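You operate a simulated robot arm through the tools that you are given. There is no shell and no other tool.

You are at the controls of a simulated robot arm. One attempt, no reset.

## Task
Plug the red coupling into port 2 and feed both ports at 2 bar.
Fine: latch it before you open the orange handle; set the black pressure knob to 2; port 1 stays open.
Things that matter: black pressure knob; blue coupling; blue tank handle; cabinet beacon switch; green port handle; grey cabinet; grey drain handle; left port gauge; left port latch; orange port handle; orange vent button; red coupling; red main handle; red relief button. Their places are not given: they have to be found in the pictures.

It is judged by the outcome, as a careful person would: the job done as asked, and still so three seconds after it is handed in. It fails if anything else is knocked over, pushed out of place, dropped, spilled or broken.

## Robot
A 7-joint arm with a two-finger parallel gripper, fixed in place. Base frame: the origin is at the foot of the arm, x ahead of it, y to its left, z up; the work surface is at about z = 0.86. Lengths are in m, angles in rad, forces in N, time in s.
Its first joint turns from -2.601 to 2.601 rad. Payload 3.43 kg.
Tool frame: the origin (TCP) lies between the finger pads and is the grasp point; the fingertips stand 0.03 m ahead of it; z points along the fingers, y is the line along which they close. The gripper opens to 0.094 m. The fingers are 0.028 m wide and 0.01 m thick; the gripper's body (0.05 by 0.096 m) begins 0.055 m behind the TCP.
Orientation is told as [roll, pitch, yaw] about the base's x, y, z axes, in that order, counted from this pose: with the fingers straight down and closing along the base's y, the tool's x points along the base's -x, its y along +y and its z along -z.

## Interface
- The arm moves only by the tool send_rows. Its argument "moves" is a list of rows, each a list of 7 numbers: the shift along the tool's x, y, z in m, then the turn, a rotation vector about the tool's x, y, z in rad, then the gripper command, from -1 (fully open) to 1 (shut), values between in proportion. In form: [[x, y, z, ax, ay, az, grip], ...]. A call has 1 to 20 rows; each row is the pose to reach, as a shift and turn from the pose commanded when the call began, along the tool's axes at that moment. A row lasts 0.2 s, in which the tool goes at most 0.05 m and 0.15 rad; a call with a longer step from one row to the next is refused whole, and so is a gripper value outside its range. Where a pose cannot be reached the arm comes as near as it can. A force on the tool above 50 N (or 10 N above the force at the start of the call, whichever is more), or a blocked arm, ends the call early, and 0.2 s more pass. The fingers move at their own pace (about 0.045 m/s each) and stop on an object; they squeeze with about 26 N. The grip force told is the motor's: it shows also when the fingers shut on nothing. Time passes only in rows, and 0.2 s behind the last, so rows that repeat a pose let the fingers close. It gives the time, the measured TCP pose, the force on the tool (base axes), the opening and the grip force at its end, in the units of the frame above (readings bear some noise), with the torque about the TCP (base axes, N m) and any sound that the robot's microphone picked up, and new pictures: "pictures" is both (left out), scene, wrist or none.
- Cameras (640 x 400 px; columns grow to the right, rows downward): "scene" is fixed at [0.4025, -0.6502, 1.4452]; the picture's right is [-0.99, -0.12, 0.00], its down [-0.09, 0.77, -0.64] and it looks along [0.07, -0.63, -0.77] (base axes); focal length 214 px, centre (320, 200). "wrist" rides on the gripper at [0.076, 0.014, -0.103] in the tool frame; the picture's right is [-0.18, 0.98, 0.00], its down [-0.75, -0.14, -0.64] and it looks along [-0.63, -0.12, 0.77] (tool axes); focal length 243 px, centre (320, 200).
- locate(camera, pixels): for up to 12 pixels [column, row] of the newest picture of that camera ("zoom" is the newest enlarged one), the place [x, y, z] in the base frame of the surface seen there, good to about 0.002 m. It takes no simulated time.
- enlarge(camera, box): a new picture of the part [left, top, right, bottom] of that camera's present view, enlarged. It takes no simulated time.
- close_job(): hands the job in; it is judged then, once.

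Leave the gripper open and the arm clear of the work at the hand-in unless told otherwise.

The tools are called after "Request:" as name(argument=value, ...) on one line, values as JSON. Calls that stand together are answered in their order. send_rows: Moves the arm, as the interface text tells. Its arguments: {"type":"object","properties":{"moves":{"type":"array","items":{"type":"array","items":{"type":"number"}}},"pictures":{"type":"string","enum":["both","scene","wrist","none"]}},"required":["moves"]} The other tools are called the same way: locate (camera, pixels) gives the place of the surface under pixels of a picture; enlarge (camera, box) takes an enlarged picture of a part of a camera's view; close_job () hands the job in.

At the start:

```text
time_s: 0.0
tcp_pos: [0.9287, -0.3357, 1.1411]
orientation: [0.0, 0.0, -0.001]
wrist_force: [-0.2, -0.8, 0.6]
ft_torque: [0.01, -0.02, 0.01]
finger_gap: 0.094
finger_force: 0.1
```

scene: 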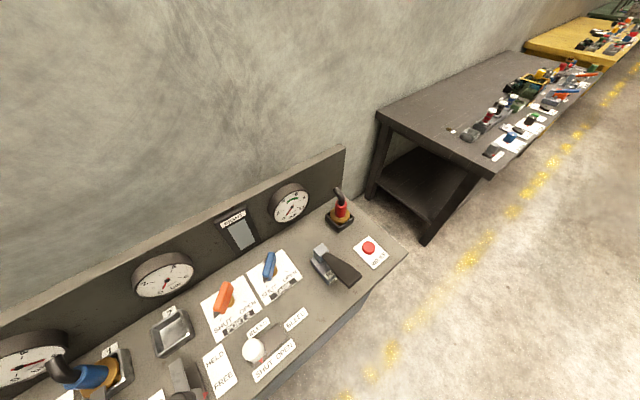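
wrist: 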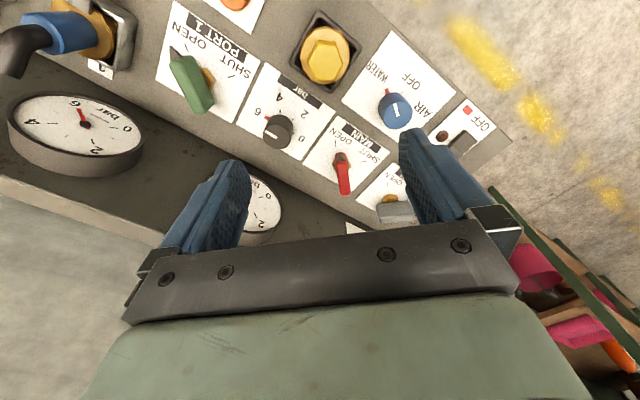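

I'm starting by looking closer. The scene shows a panel with gauges, handles, a red coupling near (341,210) and a blue coupling near (85,375). I'll enlarge both views.

Request:
enlarge(camera="scene", box=[180, 160, 420, 310])

Request:
enlarge(camera="scene", box=[0, 240, 256, 400])

Request:
enlarge(camera="wrist", box=[0, 0, 320, 200])

Request:
enlarge(camera="wrist", box=[220, 0, 540, 250])

```text
2.67 times, centred on (300, 235) of scene
```

zoom: 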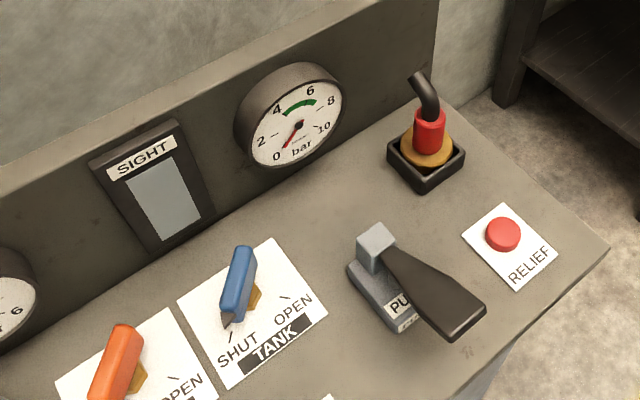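

```text
2.50 times, centred on (128, 320) of scene
```

zoom: 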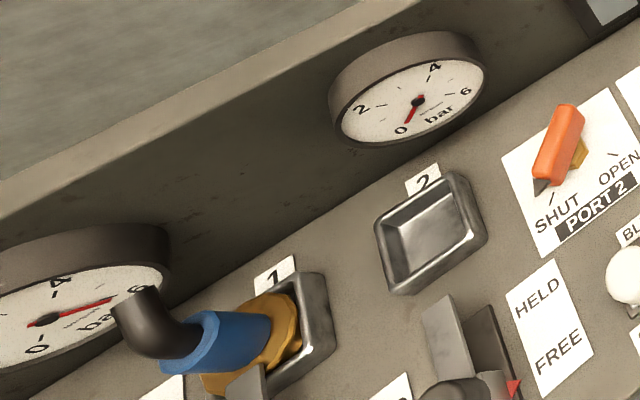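

```text
2.00 times, centred on (160, 100) of wrist
```

zoom: 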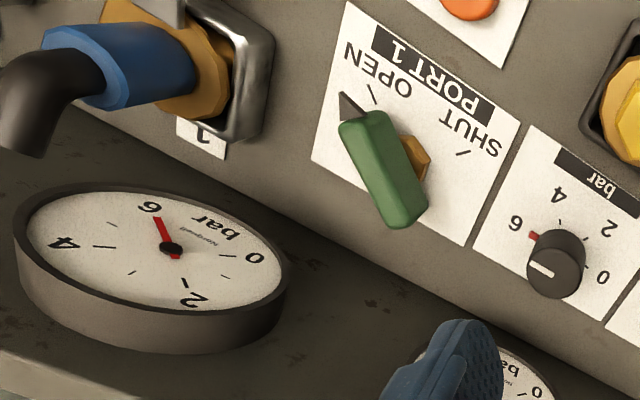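

```text
1.60 times, centred on (380, 125) of wrist
```

zoom: 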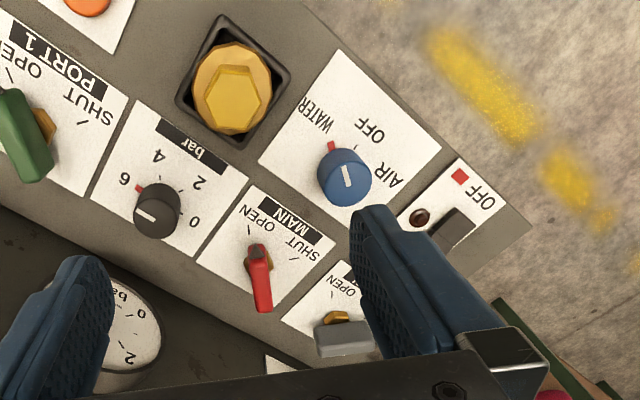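

Next I'll get positions for the main items seen in the scene picture.

Request:
locate(camera="scene", pixels=[[341, 211], [339, 192], [340, 225], [350, 222], [326, 216], [337, 232], [172, 332], [224, 296], [269, 267], [322, 255], [345, 272], [370, 248]])

Request:
locate(camera="wrist", pixels=[[75, 35], [192, 85], [277, 132], [325, 55], [395, 110], [345, 175], [235, 5], [460, 140], [392, 208], [100, 15], [125, 50], [80, 125]])

Request:
enlarge(camera="scene", box=[140, 280, 332, 400])

Request:
enlarge(camera="scene", box=[300, 170, 420, 245])

```text
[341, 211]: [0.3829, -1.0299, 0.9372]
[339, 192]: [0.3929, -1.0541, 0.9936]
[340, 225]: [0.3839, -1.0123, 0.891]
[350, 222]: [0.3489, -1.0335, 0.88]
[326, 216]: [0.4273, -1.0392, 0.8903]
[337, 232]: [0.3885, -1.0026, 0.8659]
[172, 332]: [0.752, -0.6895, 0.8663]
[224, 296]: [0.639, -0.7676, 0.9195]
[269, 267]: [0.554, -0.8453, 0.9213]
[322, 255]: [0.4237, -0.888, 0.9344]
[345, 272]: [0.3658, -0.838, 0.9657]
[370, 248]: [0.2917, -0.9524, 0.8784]
```

```text
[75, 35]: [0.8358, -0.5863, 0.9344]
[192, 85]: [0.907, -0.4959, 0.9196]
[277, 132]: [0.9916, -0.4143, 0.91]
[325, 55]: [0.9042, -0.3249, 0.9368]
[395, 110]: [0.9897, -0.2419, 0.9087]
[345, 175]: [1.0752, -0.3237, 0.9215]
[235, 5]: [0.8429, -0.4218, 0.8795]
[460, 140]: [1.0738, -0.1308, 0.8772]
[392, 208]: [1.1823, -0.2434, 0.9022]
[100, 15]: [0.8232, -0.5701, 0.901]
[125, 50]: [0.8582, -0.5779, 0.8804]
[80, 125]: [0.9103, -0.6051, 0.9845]
```

```text
3.33 times, centred on (236, 340) of scene
```

zoom: 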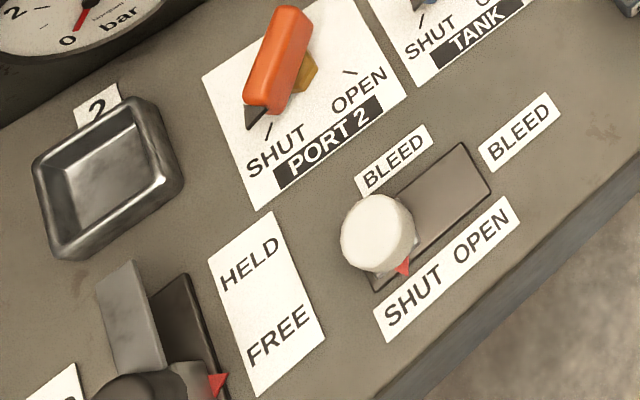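

```text
5.33 times, centred on (360, 208) of scene
```

zoom: 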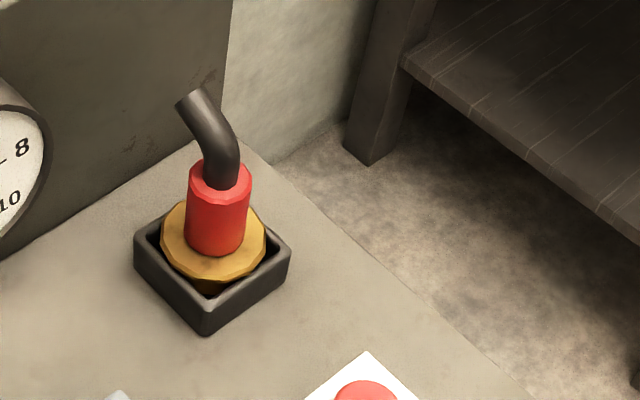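

The red coupling stands in a black park at about (0.385, -1.04). Port 2 is at about (0.752, -0.69), empty, with its latch slider at FREE. The knob near (0.99, -0.41) reads about 6. I'll swing the arm toward the panel, high up, for a better look.

Request:
send_rows(moves=[[0.0356, -0.0199, -0.0042, 0, 0, 0.0686, -1], [0.0712, -0.0397, -0.0084, 0, 0, 0.1371, -1], [0.1069, -0.0596, -0.0126, 0, 0, 0.2057, -1], [0.1425, -0.0794, -0.0169, 0, 0, 0.2743, -1], [0.1781, -0.0993, -0.0211, 0, 0, 0.3429, -1], [0.2137, -0.1191, -0.0253, 0, 0, 0.4114, -1], [0.2494, -0.139, -0.0295, 0, 0, 0.48, -1], [0.285, -0.1589, -0.0337, 0, 0, 0.5486, -1], [0.3206, -0.1787, -0.0379, 0, 0, 0.6171, -1], [0.3562, -0.1986, -0.0421, 0, 0, 0.6857, -1], [0.3918, -0.2184, -0.0464, 0, 0, 0.7543, -1], [0.4275, -0.2383, -0.0506, 0, 0, 0.8229, -1], [0.4631, -0.2581, -0.0548, 0, 0, 0.8914, -1], [0.4987, -0.278, -0.059, 0, 0, 0.96, -1]], pictures="both")

```text
time_s: 1.4
tcp_pos: [0.7184, -0.4564, 1.1661]
orientation: [-0.004, -0.008, -0.403]
wrist_force: [8.0, -1.7, -12.1]
ft_torque: [-0.45, 0.23, -0.29]
finger_gap: 0.0936
finger_force: 0.0
stopped in row 7: the force on the tool passed its limit at 62 N (the readings are from after the stop); the commanded pose is now the measured one
```

scene: 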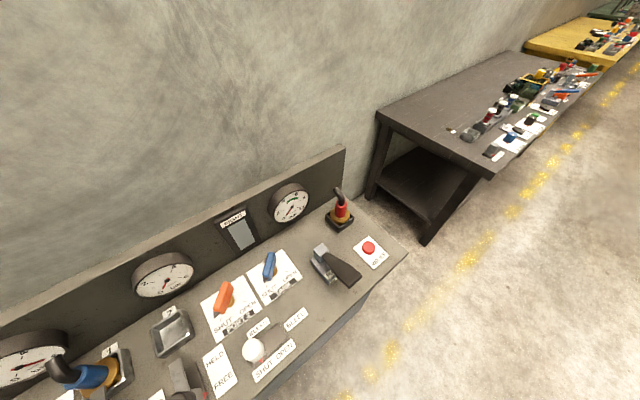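
wrist: 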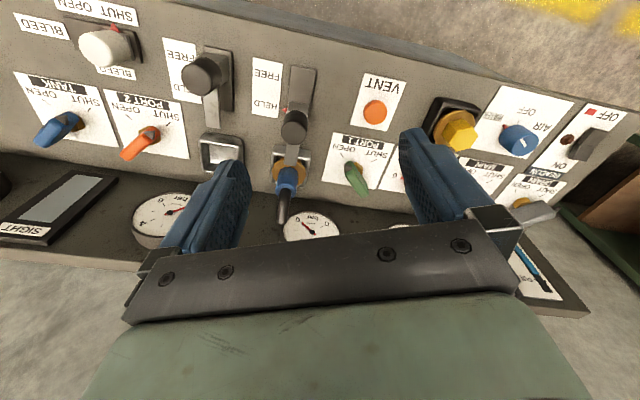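

The move stopped with 62 N although nothing is visibly touched. I'll wait in place to read the settled force.

Request:
send_rows(moves=[[0, 0, 0, 0, 0, 0, -1], [0, 0, 0, 0, 0, 0, -1]], pictures="both")

Request:
enlarge(camera="wrist", box=[0, 0, 400, 250])

Request:
enlarge(camera="wrist", box=[400, 60, 640, 210])

```text
time_s: 2.0
tcp_pos: [0.7177, -0.4571, 1.1665]
orientation: [-0.003, -0.008, -0.403]
wrist_force: [9.4, -4.7, -20.9]
ft_torque: [-0.46, -0.07, -0.25]
finger_gap: 0.0938
finger_force: 0.0
```

scene: 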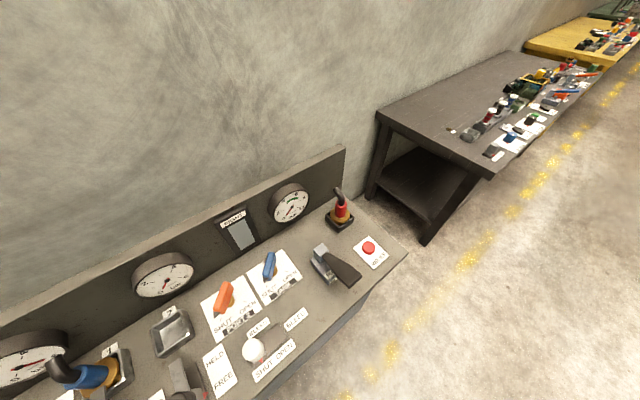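
wrist: 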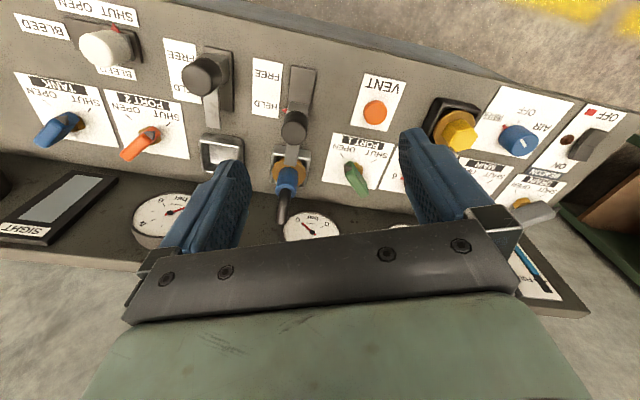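

```text
1.60 times, centred on (200, 125) of wrist
```

zoom: 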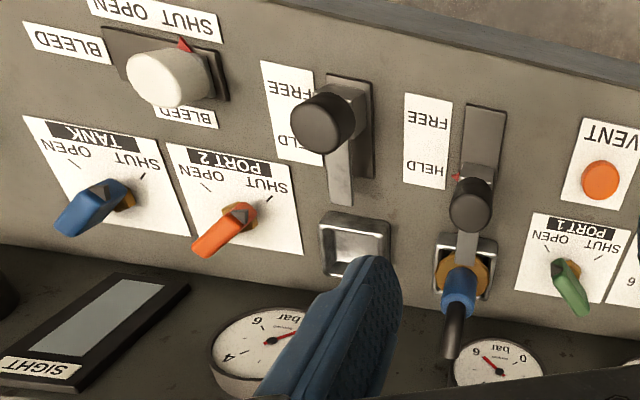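

```text
2.67 times, centred on (520, 135) of wrist
```

zoom: 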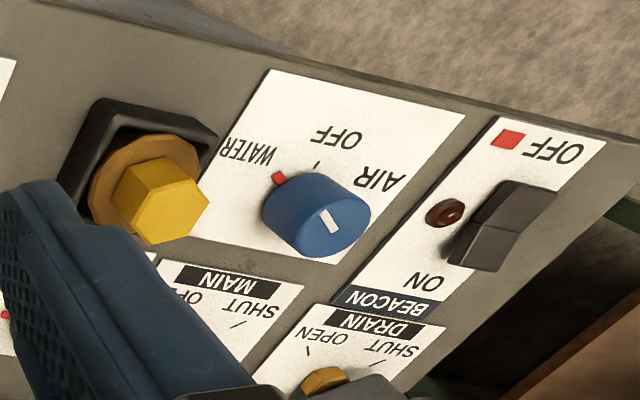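

The settled force is still about -21 N in z, so something is pressing on the tool. I'll back off a little the way I came and check.

Request:
send_rows(moves=[[-0.015, 0.0195, 0.0025, 0, 0, -0.04, -1], [-0.03, 0.039, 0.005, 0, 0, -0.08, -1], [-0.03, 0.039, 0.005, 0, 0, -0.08, -1]], pictures="both")

```text
time_s: 2.8
tcp_pos: [0.759, -0.4312, 1.1633]
orientation: [-0.004, -0.006, -0.324]
wrist_force: [-0.3, -0.4, -0.9]
ft_torque: [0.04, 0.04, -0.03]
finger_gap: 0.0939
finger_force: 0.1
```

scene: 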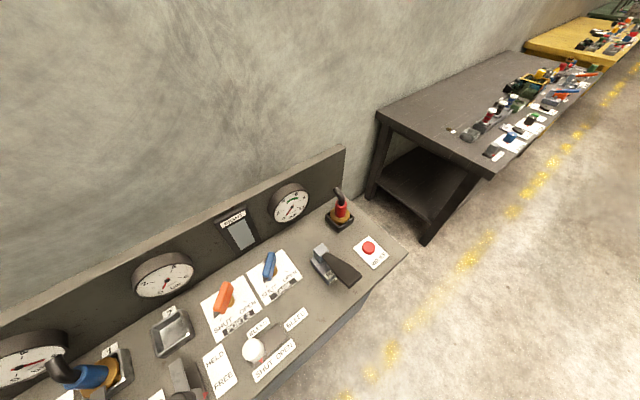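
wrist: 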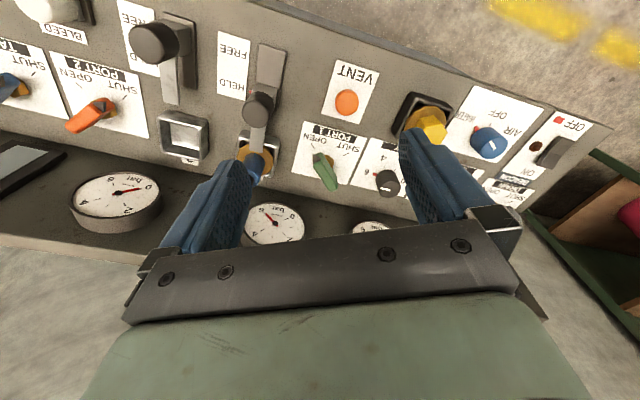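

The force vanished after backing off. The contact was behind and above the gripper, so it was probably the arm's own forearm. I'll tilt the tool outward, which opens the wrist, and raise it a bit before moving further.

Request:
send_rows(moves=[[0, 0, -0.01, 0, -0.1, 0, -1], [0, 0, -0.02, 0, -0.2, 0, -1], [0, 0, -0.03, 0, -0.3, 0, -1], [0, 0, -0.04, 0, -0.4, 0, -1], [0, 0, -0.05, 0, -0.5, 0, -1]], pictures="wrist")

```text
time_s: 4.0
tcp_pos: [0.7612, -0.43, 1.2118]
orientation: [-0.005, -0.511, -0.32]
wrist_force: [-0.2, -1.0, -0.2]
ft_torque: [-0.01, -0.02, 0.01]
finger_gap: 0.0939
finger_force: 0.1
```

wrist: 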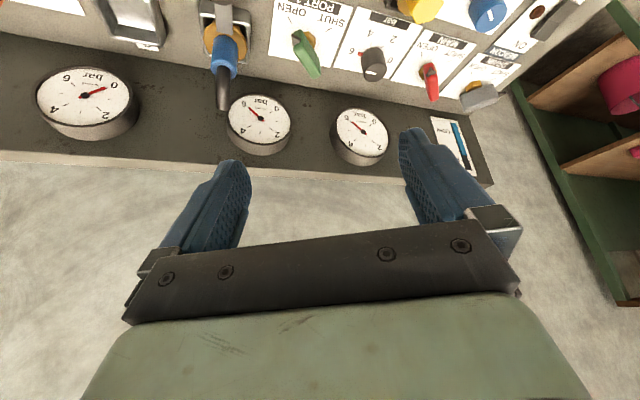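

Tilting cleared it: forces are near zero. Now I'll swing toward the red coupling side at a safe height.

Request:
send_rows(moves=[[0.0139, -0.0358, -0.0067, 0.0298, 0, 0.0531, -1], [0.0278, -0.0715, -0.0133, 0.0595, 0, 0.1062, -1], [0.0418, -0.1073, -0.02, 0.0893, 0, 0.1593, -1], [0.0557, -0.143, -0.0267, 0.119, 0, 0.2123, -1], [0.0696, -0.1788, -0.0333, 0.1488, 0, 0.2654, -1], [0.0835, -0.2145, -0.04, 0.1785, 0, 0.3185, -1], [0.0974, -0.2503, -0.0467, 0.2083, 0, 0.3716, -1], [0.1113, -0.286, -0.0533, 0.238, 0, 0.4247, -1], [0.1253, -0.3218, -0.06, 0.2678, 0, 0.4778, -1], [0.1392, -0.3575, -0.0667, 0.2975, 0, 0.5308, -1], [0.1531, -0.3933, -0.0733, 0.3273, 0, 0.5839, -1], [0.167, -0.429, -0.08, 0.357, 0, 0.637, -1]], pictures="both")

```text
time_s: 6.6
tcp_pos: [0.4476, -0.7805, 1.2035]
orientation: [-0.006, -0.511, -1.05]
wrist_force: [0.4, 0.5, 0.3]
ft_torque: [-0.04, 0.0, 0.0]
finger_gap: 0.094
finger_force: 0.1
```

scene: 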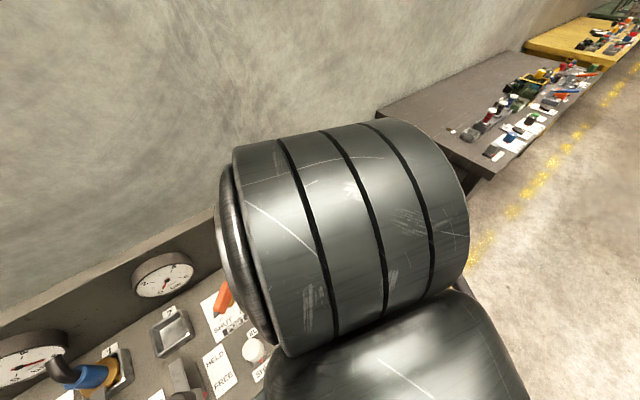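
wrist: 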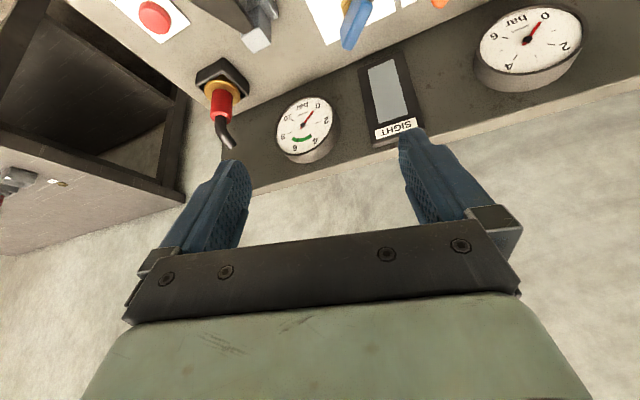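

Motion went clean. Now I'll enlarge the red coupling in the wrist view (around (222,100)) and locate key points on it.

Request:
enlarge(camera="wrist", box=[150, 40, 310, 140])

Request:
enlarge(camera="wrist", box=[60, 0, 380, 200])

```text
4.00 times, centred on (230, 90) of wrist
```

zoom: 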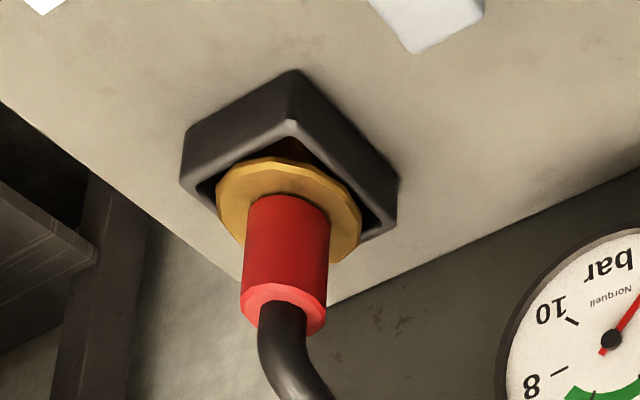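

```text
2.00 times, centred on (220, 100) of wrist
```

zoom: 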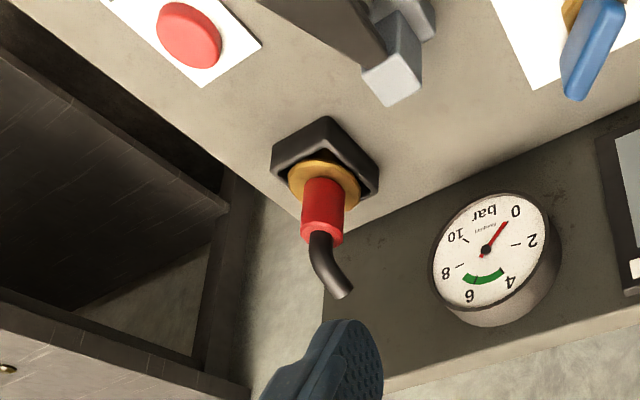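

Next, the geometry of the red coupling, its park and the items around it.

Request:
locate(camera="wrist", pixels=[[206, 89], [238.5, 97], [221, 83], [212, 100], [221.5, 100], [230.5, 100], [221, 112], [221, 118], [223, 71], [197, 84], [247.5, 88], [222, 127]])

Request:
locate(camera="wrist", pixels=[[229, 143], [233, 148], [155, 15], [255, 40], [262, 10], [222, 105], [214, 92], [229, 92], [303, 125], [388, 60], [300, 60], [190, 60]])

```text
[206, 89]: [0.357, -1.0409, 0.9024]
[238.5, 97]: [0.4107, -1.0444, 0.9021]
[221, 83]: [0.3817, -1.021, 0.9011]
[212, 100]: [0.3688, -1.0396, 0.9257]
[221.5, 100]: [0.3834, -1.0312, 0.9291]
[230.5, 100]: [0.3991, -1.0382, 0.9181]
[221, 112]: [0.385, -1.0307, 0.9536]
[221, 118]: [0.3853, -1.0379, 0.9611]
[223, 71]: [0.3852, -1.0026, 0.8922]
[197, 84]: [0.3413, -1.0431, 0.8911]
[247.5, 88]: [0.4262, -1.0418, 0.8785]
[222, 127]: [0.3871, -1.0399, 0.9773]
```

```text
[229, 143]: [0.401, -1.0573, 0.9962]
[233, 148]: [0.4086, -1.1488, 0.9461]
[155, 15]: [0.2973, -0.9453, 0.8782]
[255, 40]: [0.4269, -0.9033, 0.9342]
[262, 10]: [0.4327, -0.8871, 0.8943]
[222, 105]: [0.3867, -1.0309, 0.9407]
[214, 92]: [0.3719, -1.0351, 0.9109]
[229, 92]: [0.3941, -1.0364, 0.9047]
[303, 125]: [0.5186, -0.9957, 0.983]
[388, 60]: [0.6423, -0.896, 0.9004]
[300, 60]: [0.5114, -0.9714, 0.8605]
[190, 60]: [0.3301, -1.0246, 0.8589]
```

The red body's axis is at about (0.384, -1.046), radius about 0.0155, from z 0.903 to 0.961. Next, port 2's socket and latch from the left part of the scene view.

Request:
enlarge(camera="scene", box=[96, 300, 256, 400])

Request:
locate(camera="scene", pixels=[[180, 375], [185, 397], [190, 390], [200, 375], [152, 330], [175, 310], [193, 340], [162, 354], [172, 345], [165, 330], [185, 325], [205, 392]])

```text
4.00 times, centred on (176, 350) of scene
```

zoom: 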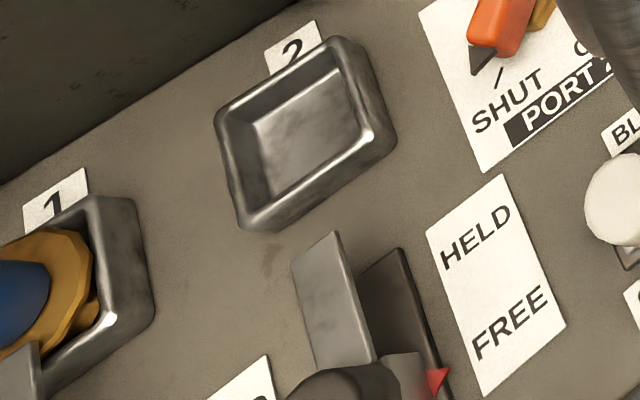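

```text
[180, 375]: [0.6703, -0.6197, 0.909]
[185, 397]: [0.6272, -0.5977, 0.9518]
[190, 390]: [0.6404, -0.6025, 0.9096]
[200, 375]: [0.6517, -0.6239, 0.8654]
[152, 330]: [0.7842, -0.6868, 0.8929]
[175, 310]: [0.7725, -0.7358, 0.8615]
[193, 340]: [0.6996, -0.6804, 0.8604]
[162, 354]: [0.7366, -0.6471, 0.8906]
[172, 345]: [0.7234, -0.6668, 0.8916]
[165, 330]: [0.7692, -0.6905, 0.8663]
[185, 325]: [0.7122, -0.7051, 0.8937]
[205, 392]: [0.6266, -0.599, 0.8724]
```

Port 2's latch knob stands about 0.95 high just in front of the socket. I'd like the wrist camera on the upper side of the tilted tool to stay clear of it. I'll test rotating the tool about its own axis by 180°, half of it first, at this safe height.

Request:
send_rows(moves=[[0, 0, 0, 0, 0, 0.15, -1], [0, 0, 0, 0, 0, 0.3, -1], [0, 0, 0, 0, 0, 0.45, -1], [0, 0, 0, 0, 0, 0.6, -1], [0, 0, 0, 0, 0, 0.75, -1], [0, 0, 0, 0, 0, 0.9, -1], [0, 0, 0, 0, 0, 1.05, -1], [0, 0, 0, 0, 0, 1.2, -1], [0, 0, 0, 0, 0, 1.35, -1], [0, 0, 0, 0, 0, 1.5, -1]], pictures="wrist")

Request:
locate(camera="scene", pixels=[[151, 329], [184.5, 312], [191.5, 334], [157.5, 356], [159, 331], [182, 318], [186, 332], [163, 349], [170, 335], [107, 352], [120, 350], [128, 375]])

```text
time_s: 8.8
tcp_pos: [0.4492, -0.7795, 1.2025]
orientation: [0.512, -0.038, -2.564]
wrist_force: [-0.1, 0.0, 0.7]
ft_torque: [0.01, 0.0, 0.03]
finger_gap: 0.094
finger_force: 0.1
```

wrist: 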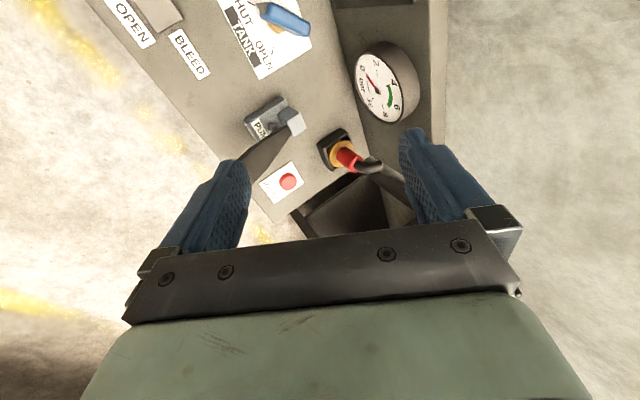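

```text
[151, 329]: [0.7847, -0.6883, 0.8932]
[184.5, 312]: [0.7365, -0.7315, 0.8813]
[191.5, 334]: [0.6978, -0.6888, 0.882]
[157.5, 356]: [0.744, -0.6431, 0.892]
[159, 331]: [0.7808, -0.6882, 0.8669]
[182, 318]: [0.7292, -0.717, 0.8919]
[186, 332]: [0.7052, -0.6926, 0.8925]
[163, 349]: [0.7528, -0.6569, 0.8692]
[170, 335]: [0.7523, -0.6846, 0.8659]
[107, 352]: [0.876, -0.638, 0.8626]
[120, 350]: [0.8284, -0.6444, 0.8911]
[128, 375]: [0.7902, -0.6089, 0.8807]
```

Half the rotation worked cleanly. Finishing the flip.

Request:
send_rows(moves=[[0, 0, 0, 0, 0, 0.149, -1], [0, 0, 0, 0, 0, 0.298, -1], [0, 0, 0, 0, 0, 0.447, -1], [0, 0, 0, 0, 0, 0.596, -1], [0, 0, 0, 0, 0, 0.745, -1], [0, 0, 0, 0, 0, 0.894, -1], [0, 0, 0, 0, 0, 1.043, -1], [0, 0, 0, 0, 0, 1.192, -1], [0, 0, 0, 0, 0, 1.341, -1], [0, 0, 0, 0, 0, 1.49, -1], [0, 0, 0, 0, 0, 1.637, -1]], pictures="both")

```text
time_s: 11.2
tcp_pos: [0.439, -0.7855, 1.202]
orientation: [0.039, 0.509, 2.17]
wrist_force: [-1.1, -0.9, -1.1]
ft_torque: [0.03, 0.01, 0.04]
finger_gap: 0.094
finger_force: 0.1
out of reach, approached as far as the arm can: row 11
```

scene: 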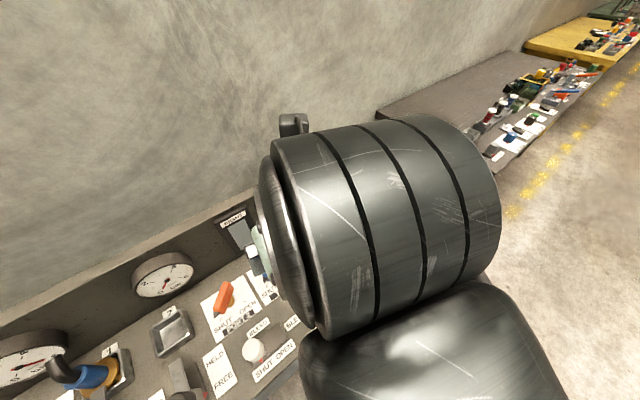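
wrist: 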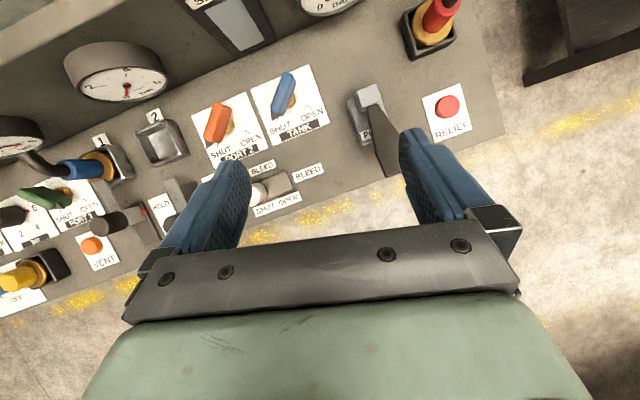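

The flip works (yaw limit just reached), and the camera now looks down from above. I'll inspect port 1's plugged coupling and its latch as a reference for how port 2 should look.

Request:
enlarge(camera="wrist", box=[0, 100, 208, 230])

Request:
locate(camera="wrist", pixels=[[78, 168], [52, 167], [40, 163], [27, 155], [98, 158], [102, 170], [90, 180], [110, 222], [150, 212], [170, 190], [185, 185], [440, 20]])

Request:
locate(camera="wrist", pixels=[[432, 27], [160, 143], [145, 130], [175, 122], [187, 150], [150, 165], [215, 125], [210, 140], [222, 105], [455, 95], [13, 215], [25, 232]])

```text
3.08 times, centred on (104, 165) of wrist
```

zoom: 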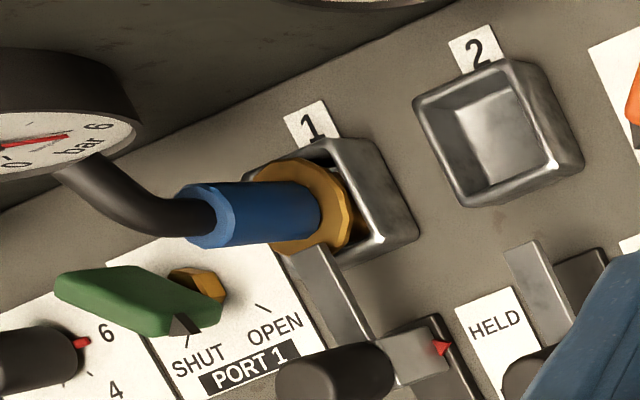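

```text
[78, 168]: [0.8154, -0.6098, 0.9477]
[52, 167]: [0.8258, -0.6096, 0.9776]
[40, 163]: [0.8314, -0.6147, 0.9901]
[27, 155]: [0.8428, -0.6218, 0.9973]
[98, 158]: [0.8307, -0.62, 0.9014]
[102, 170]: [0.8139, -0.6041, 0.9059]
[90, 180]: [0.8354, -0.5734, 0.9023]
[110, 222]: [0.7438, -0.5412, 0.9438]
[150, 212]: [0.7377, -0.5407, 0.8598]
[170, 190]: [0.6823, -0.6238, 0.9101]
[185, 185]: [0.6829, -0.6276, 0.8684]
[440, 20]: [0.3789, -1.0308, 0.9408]
```

```text
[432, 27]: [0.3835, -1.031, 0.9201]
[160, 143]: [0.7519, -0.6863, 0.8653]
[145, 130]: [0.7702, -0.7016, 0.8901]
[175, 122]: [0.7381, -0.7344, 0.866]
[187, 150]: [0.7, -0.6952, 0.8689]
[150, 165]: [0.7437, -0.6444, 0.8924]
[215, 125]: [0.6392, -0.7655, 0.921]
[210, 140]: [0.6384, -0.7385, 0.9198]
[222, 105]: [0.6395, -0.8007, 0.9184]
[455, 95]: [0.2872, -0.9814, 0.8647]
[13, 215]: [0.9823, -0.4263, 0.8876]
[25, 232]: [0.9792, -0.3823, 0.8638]
```

Blue's hose points the same base direction as red's, so I'll keep the coupling's heading unchanged while carrying it. The inserted collar height is about 0.902, the same as in the park. Now I'll turn the tool heading away from its limit.

Request:
send_rows(moves=[[0, 0, 0, 0.065, 0, -0.1163, -1], [0, 0, 0, 0.13, 0, -0.2327, -1], [0, 0, 0, 0.195, 0, -0.349, -1], [0, 0, 0, 0.195, 0, -0.349, -1]], pictures="none")

```text
time_s: 12.2
tcp_pos: [0.4388, -0.7839, 1.2029]
orientation: [0.037, 0.496, 2.571]
wrist_force: [0.0, -0.1, 0.0]
ft_torque: [-0.01, -0.01, 0.0]
finger_gap: 0.0943
finger_force: 0.1
```

Yaw is now 2.571, so the approach heading is about -33°. Next I'll tilt to about 0.8 rad while moving to a stand-off above and behind the red coupling.

Request:
send_rows(moves=[[-0.0098, 0.0302, 0.0122, 0.0046, 0.038, 0, -0.5], [-0.0195, 0.0603, 0.0244, 0.0093, 0.076, 0, -0.5], [-0.0293, 0.0905, 0.0366, 0.0139, 0.114, 0, -0.5], [-0.039, 0.1206, 0.0488, 0.0185, 0.152, 0, -0.5], [-0.0488, 0.1508, 0.061, 0.0231, 0.19, 0, -0.5], [-0.0585, 0.1809, 0.0732, 0.0278, 0.228, 0, -0.5], [-0.0683, 0.2111, 0.0854, 0.0324, 0.266, 0, -0.5], [-0.078, 0.2412, 0.0976, 0.037, 0.304, 0, -0.5]], pictures="both")

```text
time_s: 14.0
tcp_pos: [0.2846, -0.976, 1.0884]
orientation: [0.006, 0.801, 2.579]
wrist_force: [0.4, 0.1, 0.1]
ft_torque: [0.01, 0.03, 0.02]
finger_gap: 0.0704
finger_force: 0.1
```

scene: 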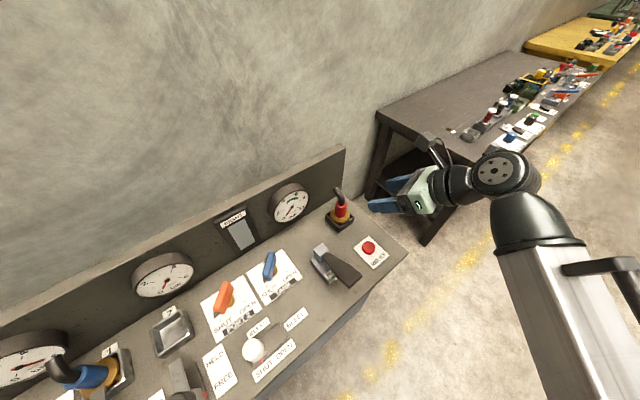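
wrist: 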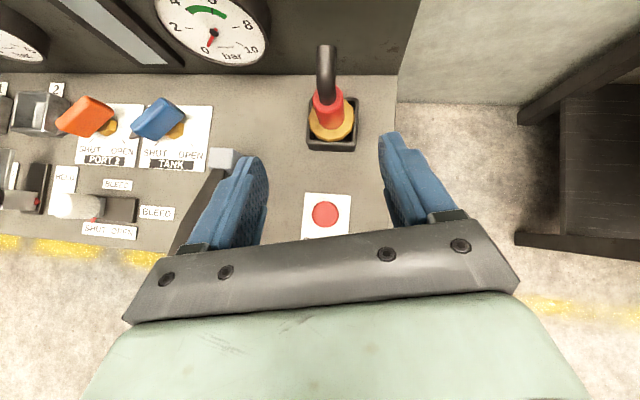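

The gripper is lined up behind the red coupling. I'll re-measure the coupling from this closer wrist picture.

Request:
enlarge(camera="wrist", box=[280, 40, 400, 160])

Request:
locate(camera="wrist", pixels=[[316, 107], [328, 110], [341, 107], [328, 97], [310, 122], [332, 135], [353, 118], [326, 75], [326, 50], [309, 145], [354, 148], [355, 100]])

```text
3.33 times, centred on (340, 100) of wrist
```

zoom: 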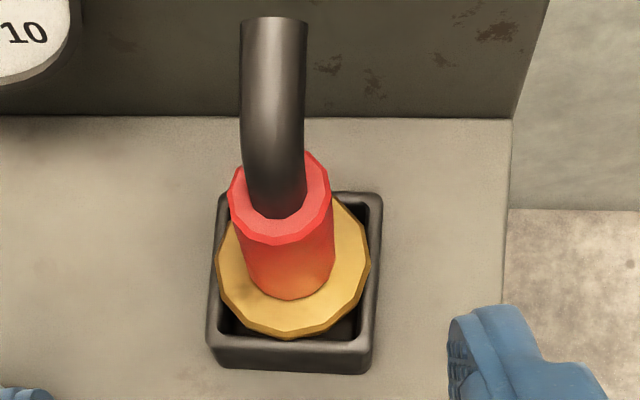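

```text
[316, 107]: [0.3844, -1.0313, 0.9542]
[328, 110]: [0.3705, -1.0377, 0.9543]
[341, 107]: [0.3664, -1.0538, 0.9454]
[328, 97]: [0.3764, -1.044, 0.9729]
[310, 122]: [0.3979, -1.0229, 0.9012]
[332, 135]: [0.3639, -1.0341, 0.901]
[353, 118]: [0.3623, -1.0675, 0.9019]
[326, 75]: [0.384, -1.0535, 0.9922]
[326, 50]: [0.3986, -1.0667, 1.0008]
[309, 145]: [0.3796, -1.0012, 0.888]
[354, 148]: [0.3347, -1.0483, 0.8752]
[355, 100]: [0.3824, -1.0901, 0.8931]
```

The coupling's axis is at about (0.384, -1.0465). I'll approach along the tool axis to about 3 cm short, then check.

Request:
send_rows(moves=[[-0.0073, 0.0022, 0.03, 0, 0, 0, -0.5], [-0.0146, 0.0044, 0.06, 0, 0, 0, -0.5], [-0.0219, 0.0066, 0.09, 0, 0, 0, -0.5], [-0.0219, 0.0066, 0.115, 0, 0, 0, -0.5], [-0.0219, 0.0066, 0.14, 0, 0, 0, -0.5], [-0.0219, 0.0066, 0.16, 0, 0, 0, -0.5]], pictures="both")

```text
time_s: 15.4
tcp_pos: [0.3648, -1.036, 0.9609]
orientation: [0.005, 0.799, 2.579]
wrist_force: [-0.5, 0.5, -1.0]
ft_torque: [0.0, 0.01, 0.03]
finger_gap: 0.0703
finger_force: 0.0
```

scene: 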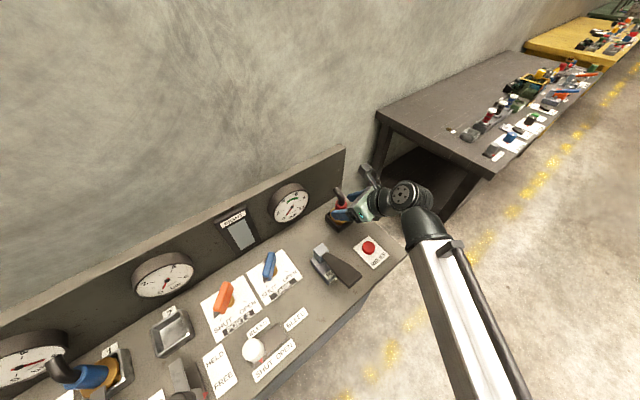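
wrist: 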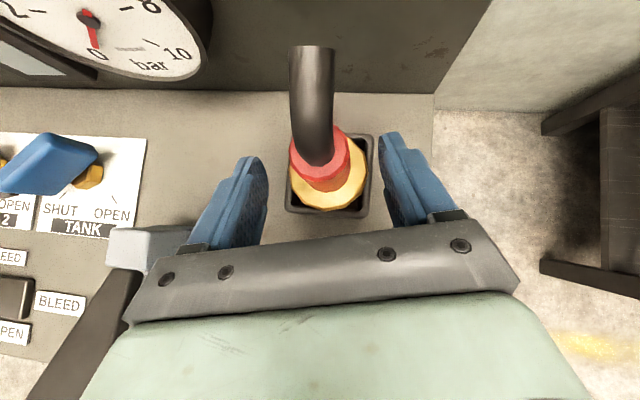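

Well centred, both fingers clear of the collar. I'll go in the final 3 cm and close on the red body.

Request:
send_rows(moves=[[0, -0.0006, 0.015, 0, 0, 0, -0.5], [0, -0.0013, 0.0302, 0, 0, 0, -0.5], [0, -0.0013, 0.0302, 0, 0, 0, -0.5]], pictures="both")

```text
time_s: 16.2
tcp_pos: [0.3833, -1.0445, 0.9398]
orientation: [0.005, 0.8, 2.579]
wrist_force: [0.0, 0.4, -0.7]
ft_torque: [-0.05, 0.05, 0.01]
finger_gap: 0.0703
finger_force: 0.0
```

scene: 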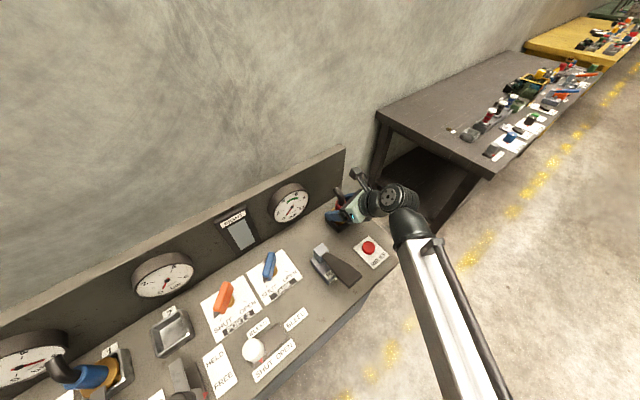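
wrist: 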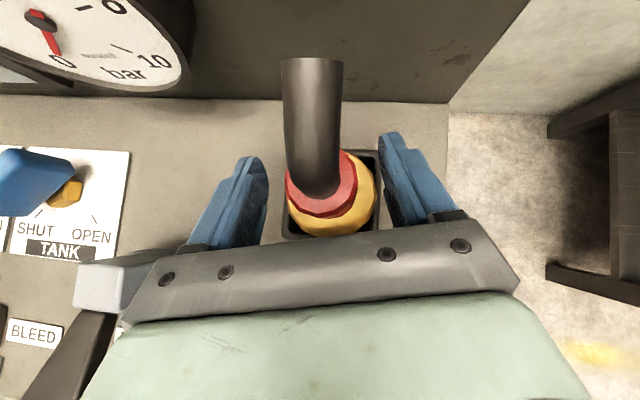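

In place. Now I close on the body.

Request:
send_rows(moves=[[0, 0, 0, 0, 0, 0, 1], [0, 0, 0, 0, 0, 0, 1], [0, 0, 0, 0, 0, 0, 1], [0, 0, 0, 0, 0, 0, 1], [0, 0, 0, 0, 0, 0, 1]], pictures="wrist")

```text
time_s: 17.4
tcp_pos: [0.3821, -1.0456, 0.9394]
orientation: [0.005, 0.802, 2.578]
wrist_force: [-1.1, -0.6, 2.7]
ft_torque: [-0.01, -0.03, -0.02]
finger_gap: 0.0397
finger_force: 26.3
```

wrist: 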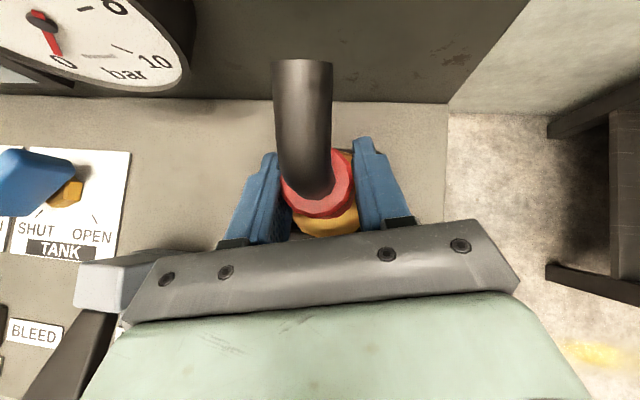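

Gripped: gap 0.040, force 26 N. Now I lift straight up slowly.

Request:
send_rows(moves=[[0.0072, 0, -0.007, 0, 0, 0, 1], [0.0144, 0, -0.0139, 0, 0, 0, 1], [0.0251, 0, -0.0244, 0, 0, 0, 1], [0.0395, 0, -0.0383, 0, 0, 0, 1], [0.0539, 0, -0.0522, 0, 0, 0, 1]], pictures="both")

```text
time_s: 18.6
tcp_pos: [0.3835, -1.0462, 1.0133]
orientation: [0.007, 0.799, 2.577]
wrist_force: [0.0, -0.4, -4.3]
ft_torque: [0.05, 0.0, -0.01]
finger_gap: 0.0396
finger_force: 25.8
```

scene: 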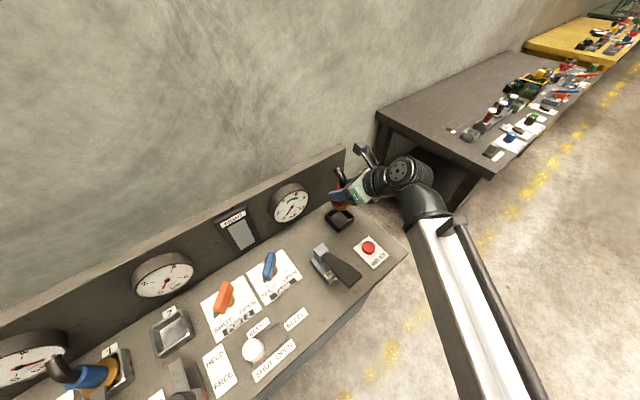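
wrist: 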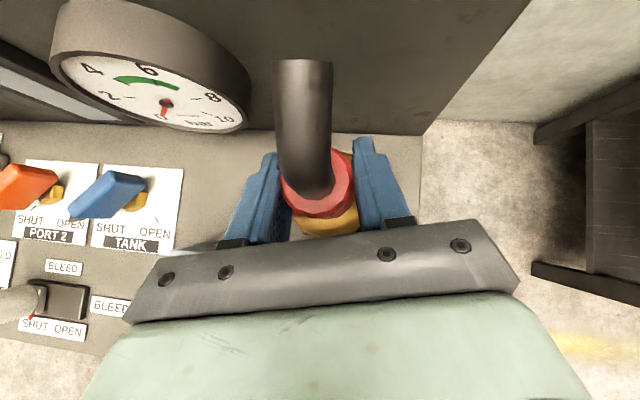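

Lifted free of the park. I'll check the plug in the scene view and take measurements.

Request:
enlarge(camera="scene", box=[296, 160, 408, 230])

Request:
locate(camera="scene", pixels=[[342, 205], [342, 211], [342, 208], [338, 207], [336, 218], [350, 218], [340, 215], [327, 213], [340, 230], [354, 216], [340, 222], [352, 196]])

```text
5.71 times, centred on (352, 195) of scene
```

zoom: 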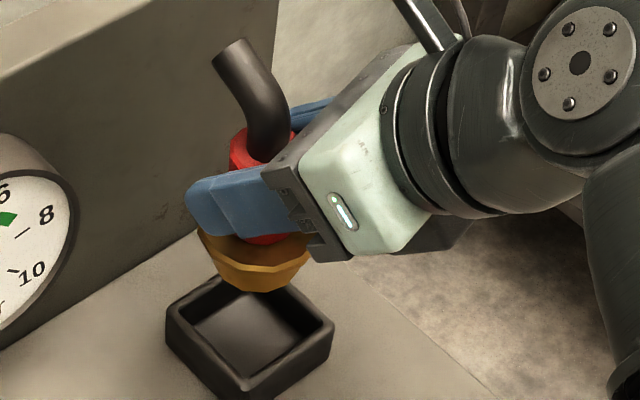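

```text
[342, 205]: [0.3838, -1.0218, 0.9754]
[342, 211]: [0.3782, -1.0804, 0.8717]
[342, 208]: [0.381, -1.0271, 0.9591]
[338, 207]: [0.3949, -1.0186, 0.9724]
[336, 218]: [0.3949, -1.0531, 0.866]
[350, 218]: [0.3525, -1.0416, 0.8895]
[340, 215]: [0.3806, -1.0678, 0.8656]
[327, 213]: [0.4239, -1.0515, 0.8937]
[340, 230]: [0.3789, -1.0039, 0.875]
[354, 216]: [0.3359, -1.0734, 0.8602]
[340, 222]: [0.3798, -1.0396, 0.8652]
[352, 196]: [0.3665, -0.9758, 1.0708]
```

The plug below the gold collar is a tapered cone, so it should self-centre. Now I lift a bit more, retreat 5 cm from the gauges, and carry along the panel to above port 2 with the heading unchanged.

Request:
send_rows(moves=[[0.0006, -0.0037, -0.0233, 0, 0, 0, 1], [0.0012, -0.0073, -0.0466, 0, 0, 0, 1], [0.0018, -0.011, -0.0699, 0, 0, 0, 1], [0.0065, -0.0418, -0.065, 0, 0, 0, 1], [0.0112, -0.0726, -0.0602, 0, 0, 0, 1], [0.0159, -0.1035, -0.0553, 0, 0, 0, 1], [0.0207, -0.1343, -0.0504, 0, 0, 0, 1], [0.0254, -0.1651, -0.0456, 0, 0, 0, 1], [0.0301, -0.1959, -0.0407, 0, 0, 0, 1], [0.0348, -0.2267, -0.0358, 0, 0, 0, 1], [0.0395, -0.2576, -0.0309, 0, 0, 0, 1], [0.0442, -0.2884, -0.0261, 0, 0, 0, 1], [0.0489, -0.3192, -0.0212, 0, 0, 0, 1], [0.0536, -0.35, -0.0163, 0, 0, 0, 1], [0.0584, -0.3808, -0.0115, 0, 0, 0, 1], [0.0631, -0.4117, -0.0066, 0, 0, 0, 1], [0.0678, -0.4425, -0.0017, 0, 0, 0, 1], [0.0725, -0.4733, 0.0031, 0, 0, 0, 1], [0.0772, -0.5041, 0.008, 0, 0, 0, 1]], pictures="both")

```text
time_s: 22.6
tcp_pos: [0.7046, -0.653, 1.0609]
orientation: [0.005, 0.8, 2.578]
wrist_force: [-0.4, 0.2, -4.2]
ft_torque: [0.01, 0.01, 0.02]
finger_gap: 0.0395
finger_force: 26.5
```

scene: 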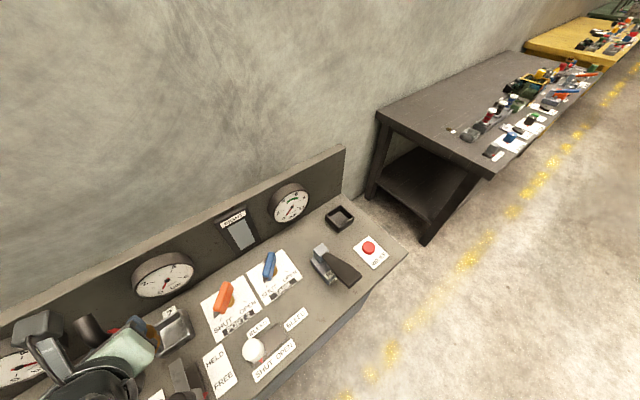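
wrist: 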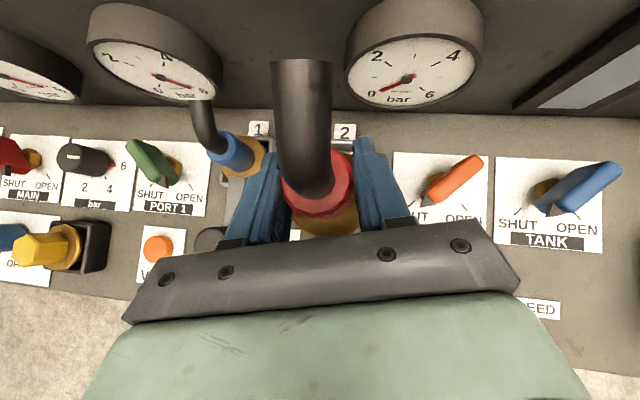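

The coupling is above port 2, retreated 5 cm. I'll re-measure the socket from both views before lowering.

Request:
enlarge(camera="scene", box=[60, 290, 236, 400])

Request:
enlarge(camera="wrist", box=[200, 60, 440, 240])

Request:
locate(camera="scene", pixels=[[184, 313], [185.5, 311.5], [191, 335], [158, 355], [120, 320], [115, 350], [140, 330], [134, 322], [186, 325], [170, 350], [181, 318], [187, 333]])

```text
3.64 times, centred on (148, 345) of scene
```

zoom: 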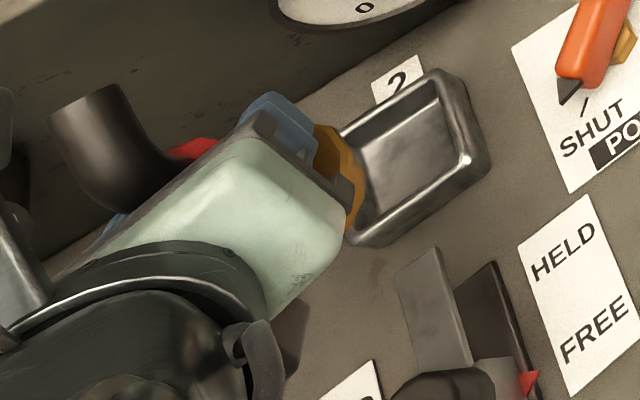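

```text
2.22 times, centred on (320, 150) of wrist
```

zoom: 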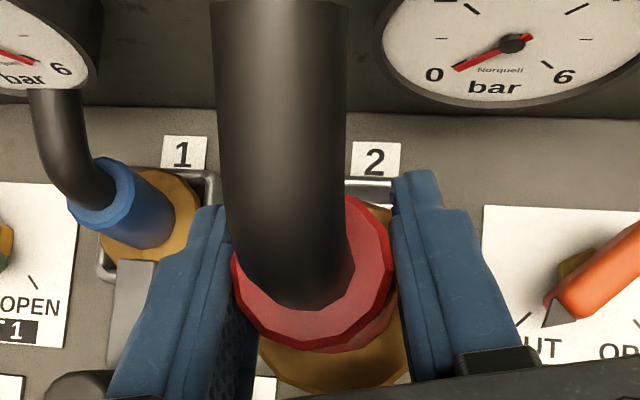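

```text
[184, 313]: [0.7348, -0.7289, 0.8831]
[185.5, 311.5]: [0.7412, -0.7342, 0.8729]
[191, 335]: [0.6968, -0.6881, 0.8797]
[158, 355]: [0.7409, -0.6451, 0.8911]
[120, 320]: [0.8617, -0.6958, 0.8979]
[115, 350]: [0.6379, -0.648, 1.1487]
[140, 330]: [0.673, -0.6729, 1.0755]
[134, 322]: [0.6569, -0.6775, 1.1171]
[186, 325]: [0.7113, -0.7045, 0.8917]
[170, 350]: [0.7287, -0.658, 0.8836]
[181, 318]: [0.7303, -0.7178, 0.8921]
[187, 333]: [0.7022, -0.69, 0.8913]
```

I'll also measure where the coupling sits in the hand, using the red ring and gold collar edges.

Request:
locate(camera="wrist", pixels=[[319, 214], [350, 180], [285, 182], [345, 208], [325, 230], [300, 226], [352, 225], [347, 155], [320, 205], [335, 218]])

```text
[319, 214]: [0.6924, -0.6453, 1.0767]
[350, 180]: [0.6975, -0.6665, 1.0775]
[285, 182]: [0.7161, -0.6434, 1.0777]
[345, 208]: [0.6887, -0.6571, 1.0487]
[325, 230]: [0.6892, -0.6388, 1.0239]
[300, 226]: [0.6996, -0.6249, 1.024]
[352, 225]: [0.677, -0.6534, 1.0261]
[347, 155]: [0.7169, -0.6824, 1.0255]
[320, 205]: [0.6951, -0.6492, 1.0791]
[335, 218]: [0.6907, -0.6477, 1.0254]
```

The coupling's axis coincides with the TCP within about 1 mm, and the collar sits 0.036 below it. I'll move in over the socket centre (0.741, -0.688) and lower to just above the rim.

Request:
send_rows(moves=[[0.0114, 0.0033, 0.0117, 0, 0, 0, 1], [0.0228, 0.0067, 0.0235, 0, 0, 0, 1], [0.0342, 0.01, 0.0352, 0, 0, 0, 1], [0.0206, 0.01, 0.0485, 0, 0, 0, 1], [0.007, 0.01, 0.0617, 0, 0, 0, 1], [-0.0067, 0.01, 0.075, 0, 0, 0, 1], [-0.0203, 0.01, 0.0882, 0, 0, 0, 1], [-0.0203, 0.01, 0.0882, 0, 0, 0, 1]], pictures="both")

Request:
enlarge(camera="scene", box=[60, 290, 236, 400])

```text
time_s: 24.4
tcp_pos: [0.7403, -0.6863, 0.9881]
orientation: [0.006, 0.798, 2.577]
wrist_force: [-0.1, 0.3, -3.5]
ft_torque: [0.02, 0.0, -0.01]
finger_gap: 0.0394
finger_force: 25.6
```

scene: 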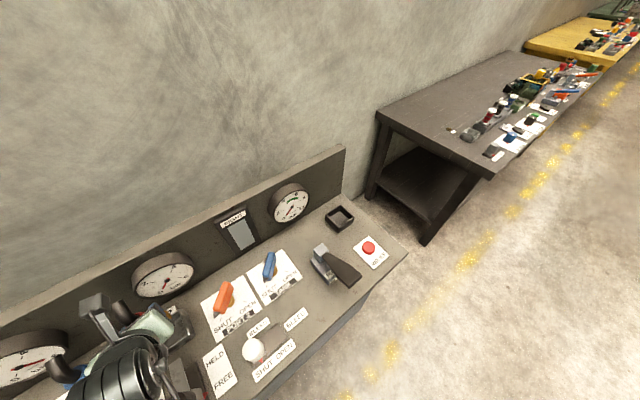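
wrist: 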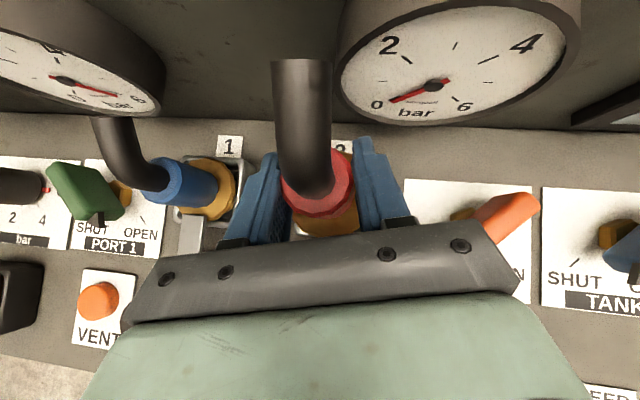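

```text
3.64 times, centred on (148, 345) of scene
```

zoom: 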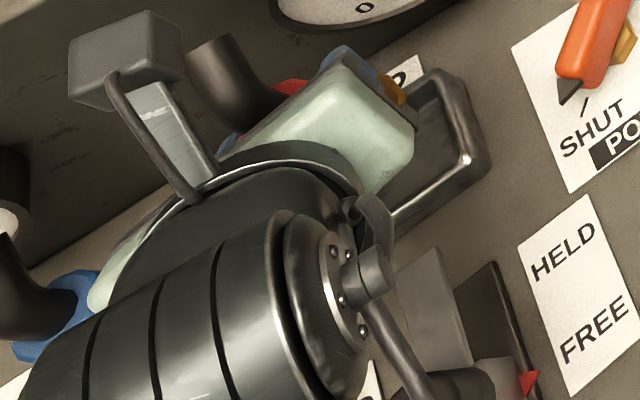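

Before lowering, I'll check how close the arm's wrist and its side cable come to the latch knob.

Request:
locate(camera="zoom", pixels=[[370, 270], [405, 350], [440, 392], [375, 215], [330, 350], [430, 320], [450, 385], [495, 375], [470, 150], [385, 150], [415, 110], [530, 382]])

```text
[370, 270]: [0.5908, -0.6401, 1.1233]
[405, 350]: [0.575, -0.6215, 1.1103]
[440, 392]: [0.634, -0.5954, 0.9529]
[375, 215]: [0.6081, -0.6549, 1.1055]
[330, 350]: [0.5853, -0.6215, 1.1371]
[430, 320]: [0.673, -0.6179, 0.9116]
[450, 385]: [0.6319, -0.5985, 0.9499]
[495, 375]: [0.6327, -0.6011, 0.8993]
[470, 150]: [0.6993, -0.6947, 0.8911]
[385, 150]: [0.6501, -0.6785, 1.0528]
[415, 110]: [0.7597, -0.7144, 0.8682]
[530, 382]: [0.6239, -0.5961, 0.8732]
```

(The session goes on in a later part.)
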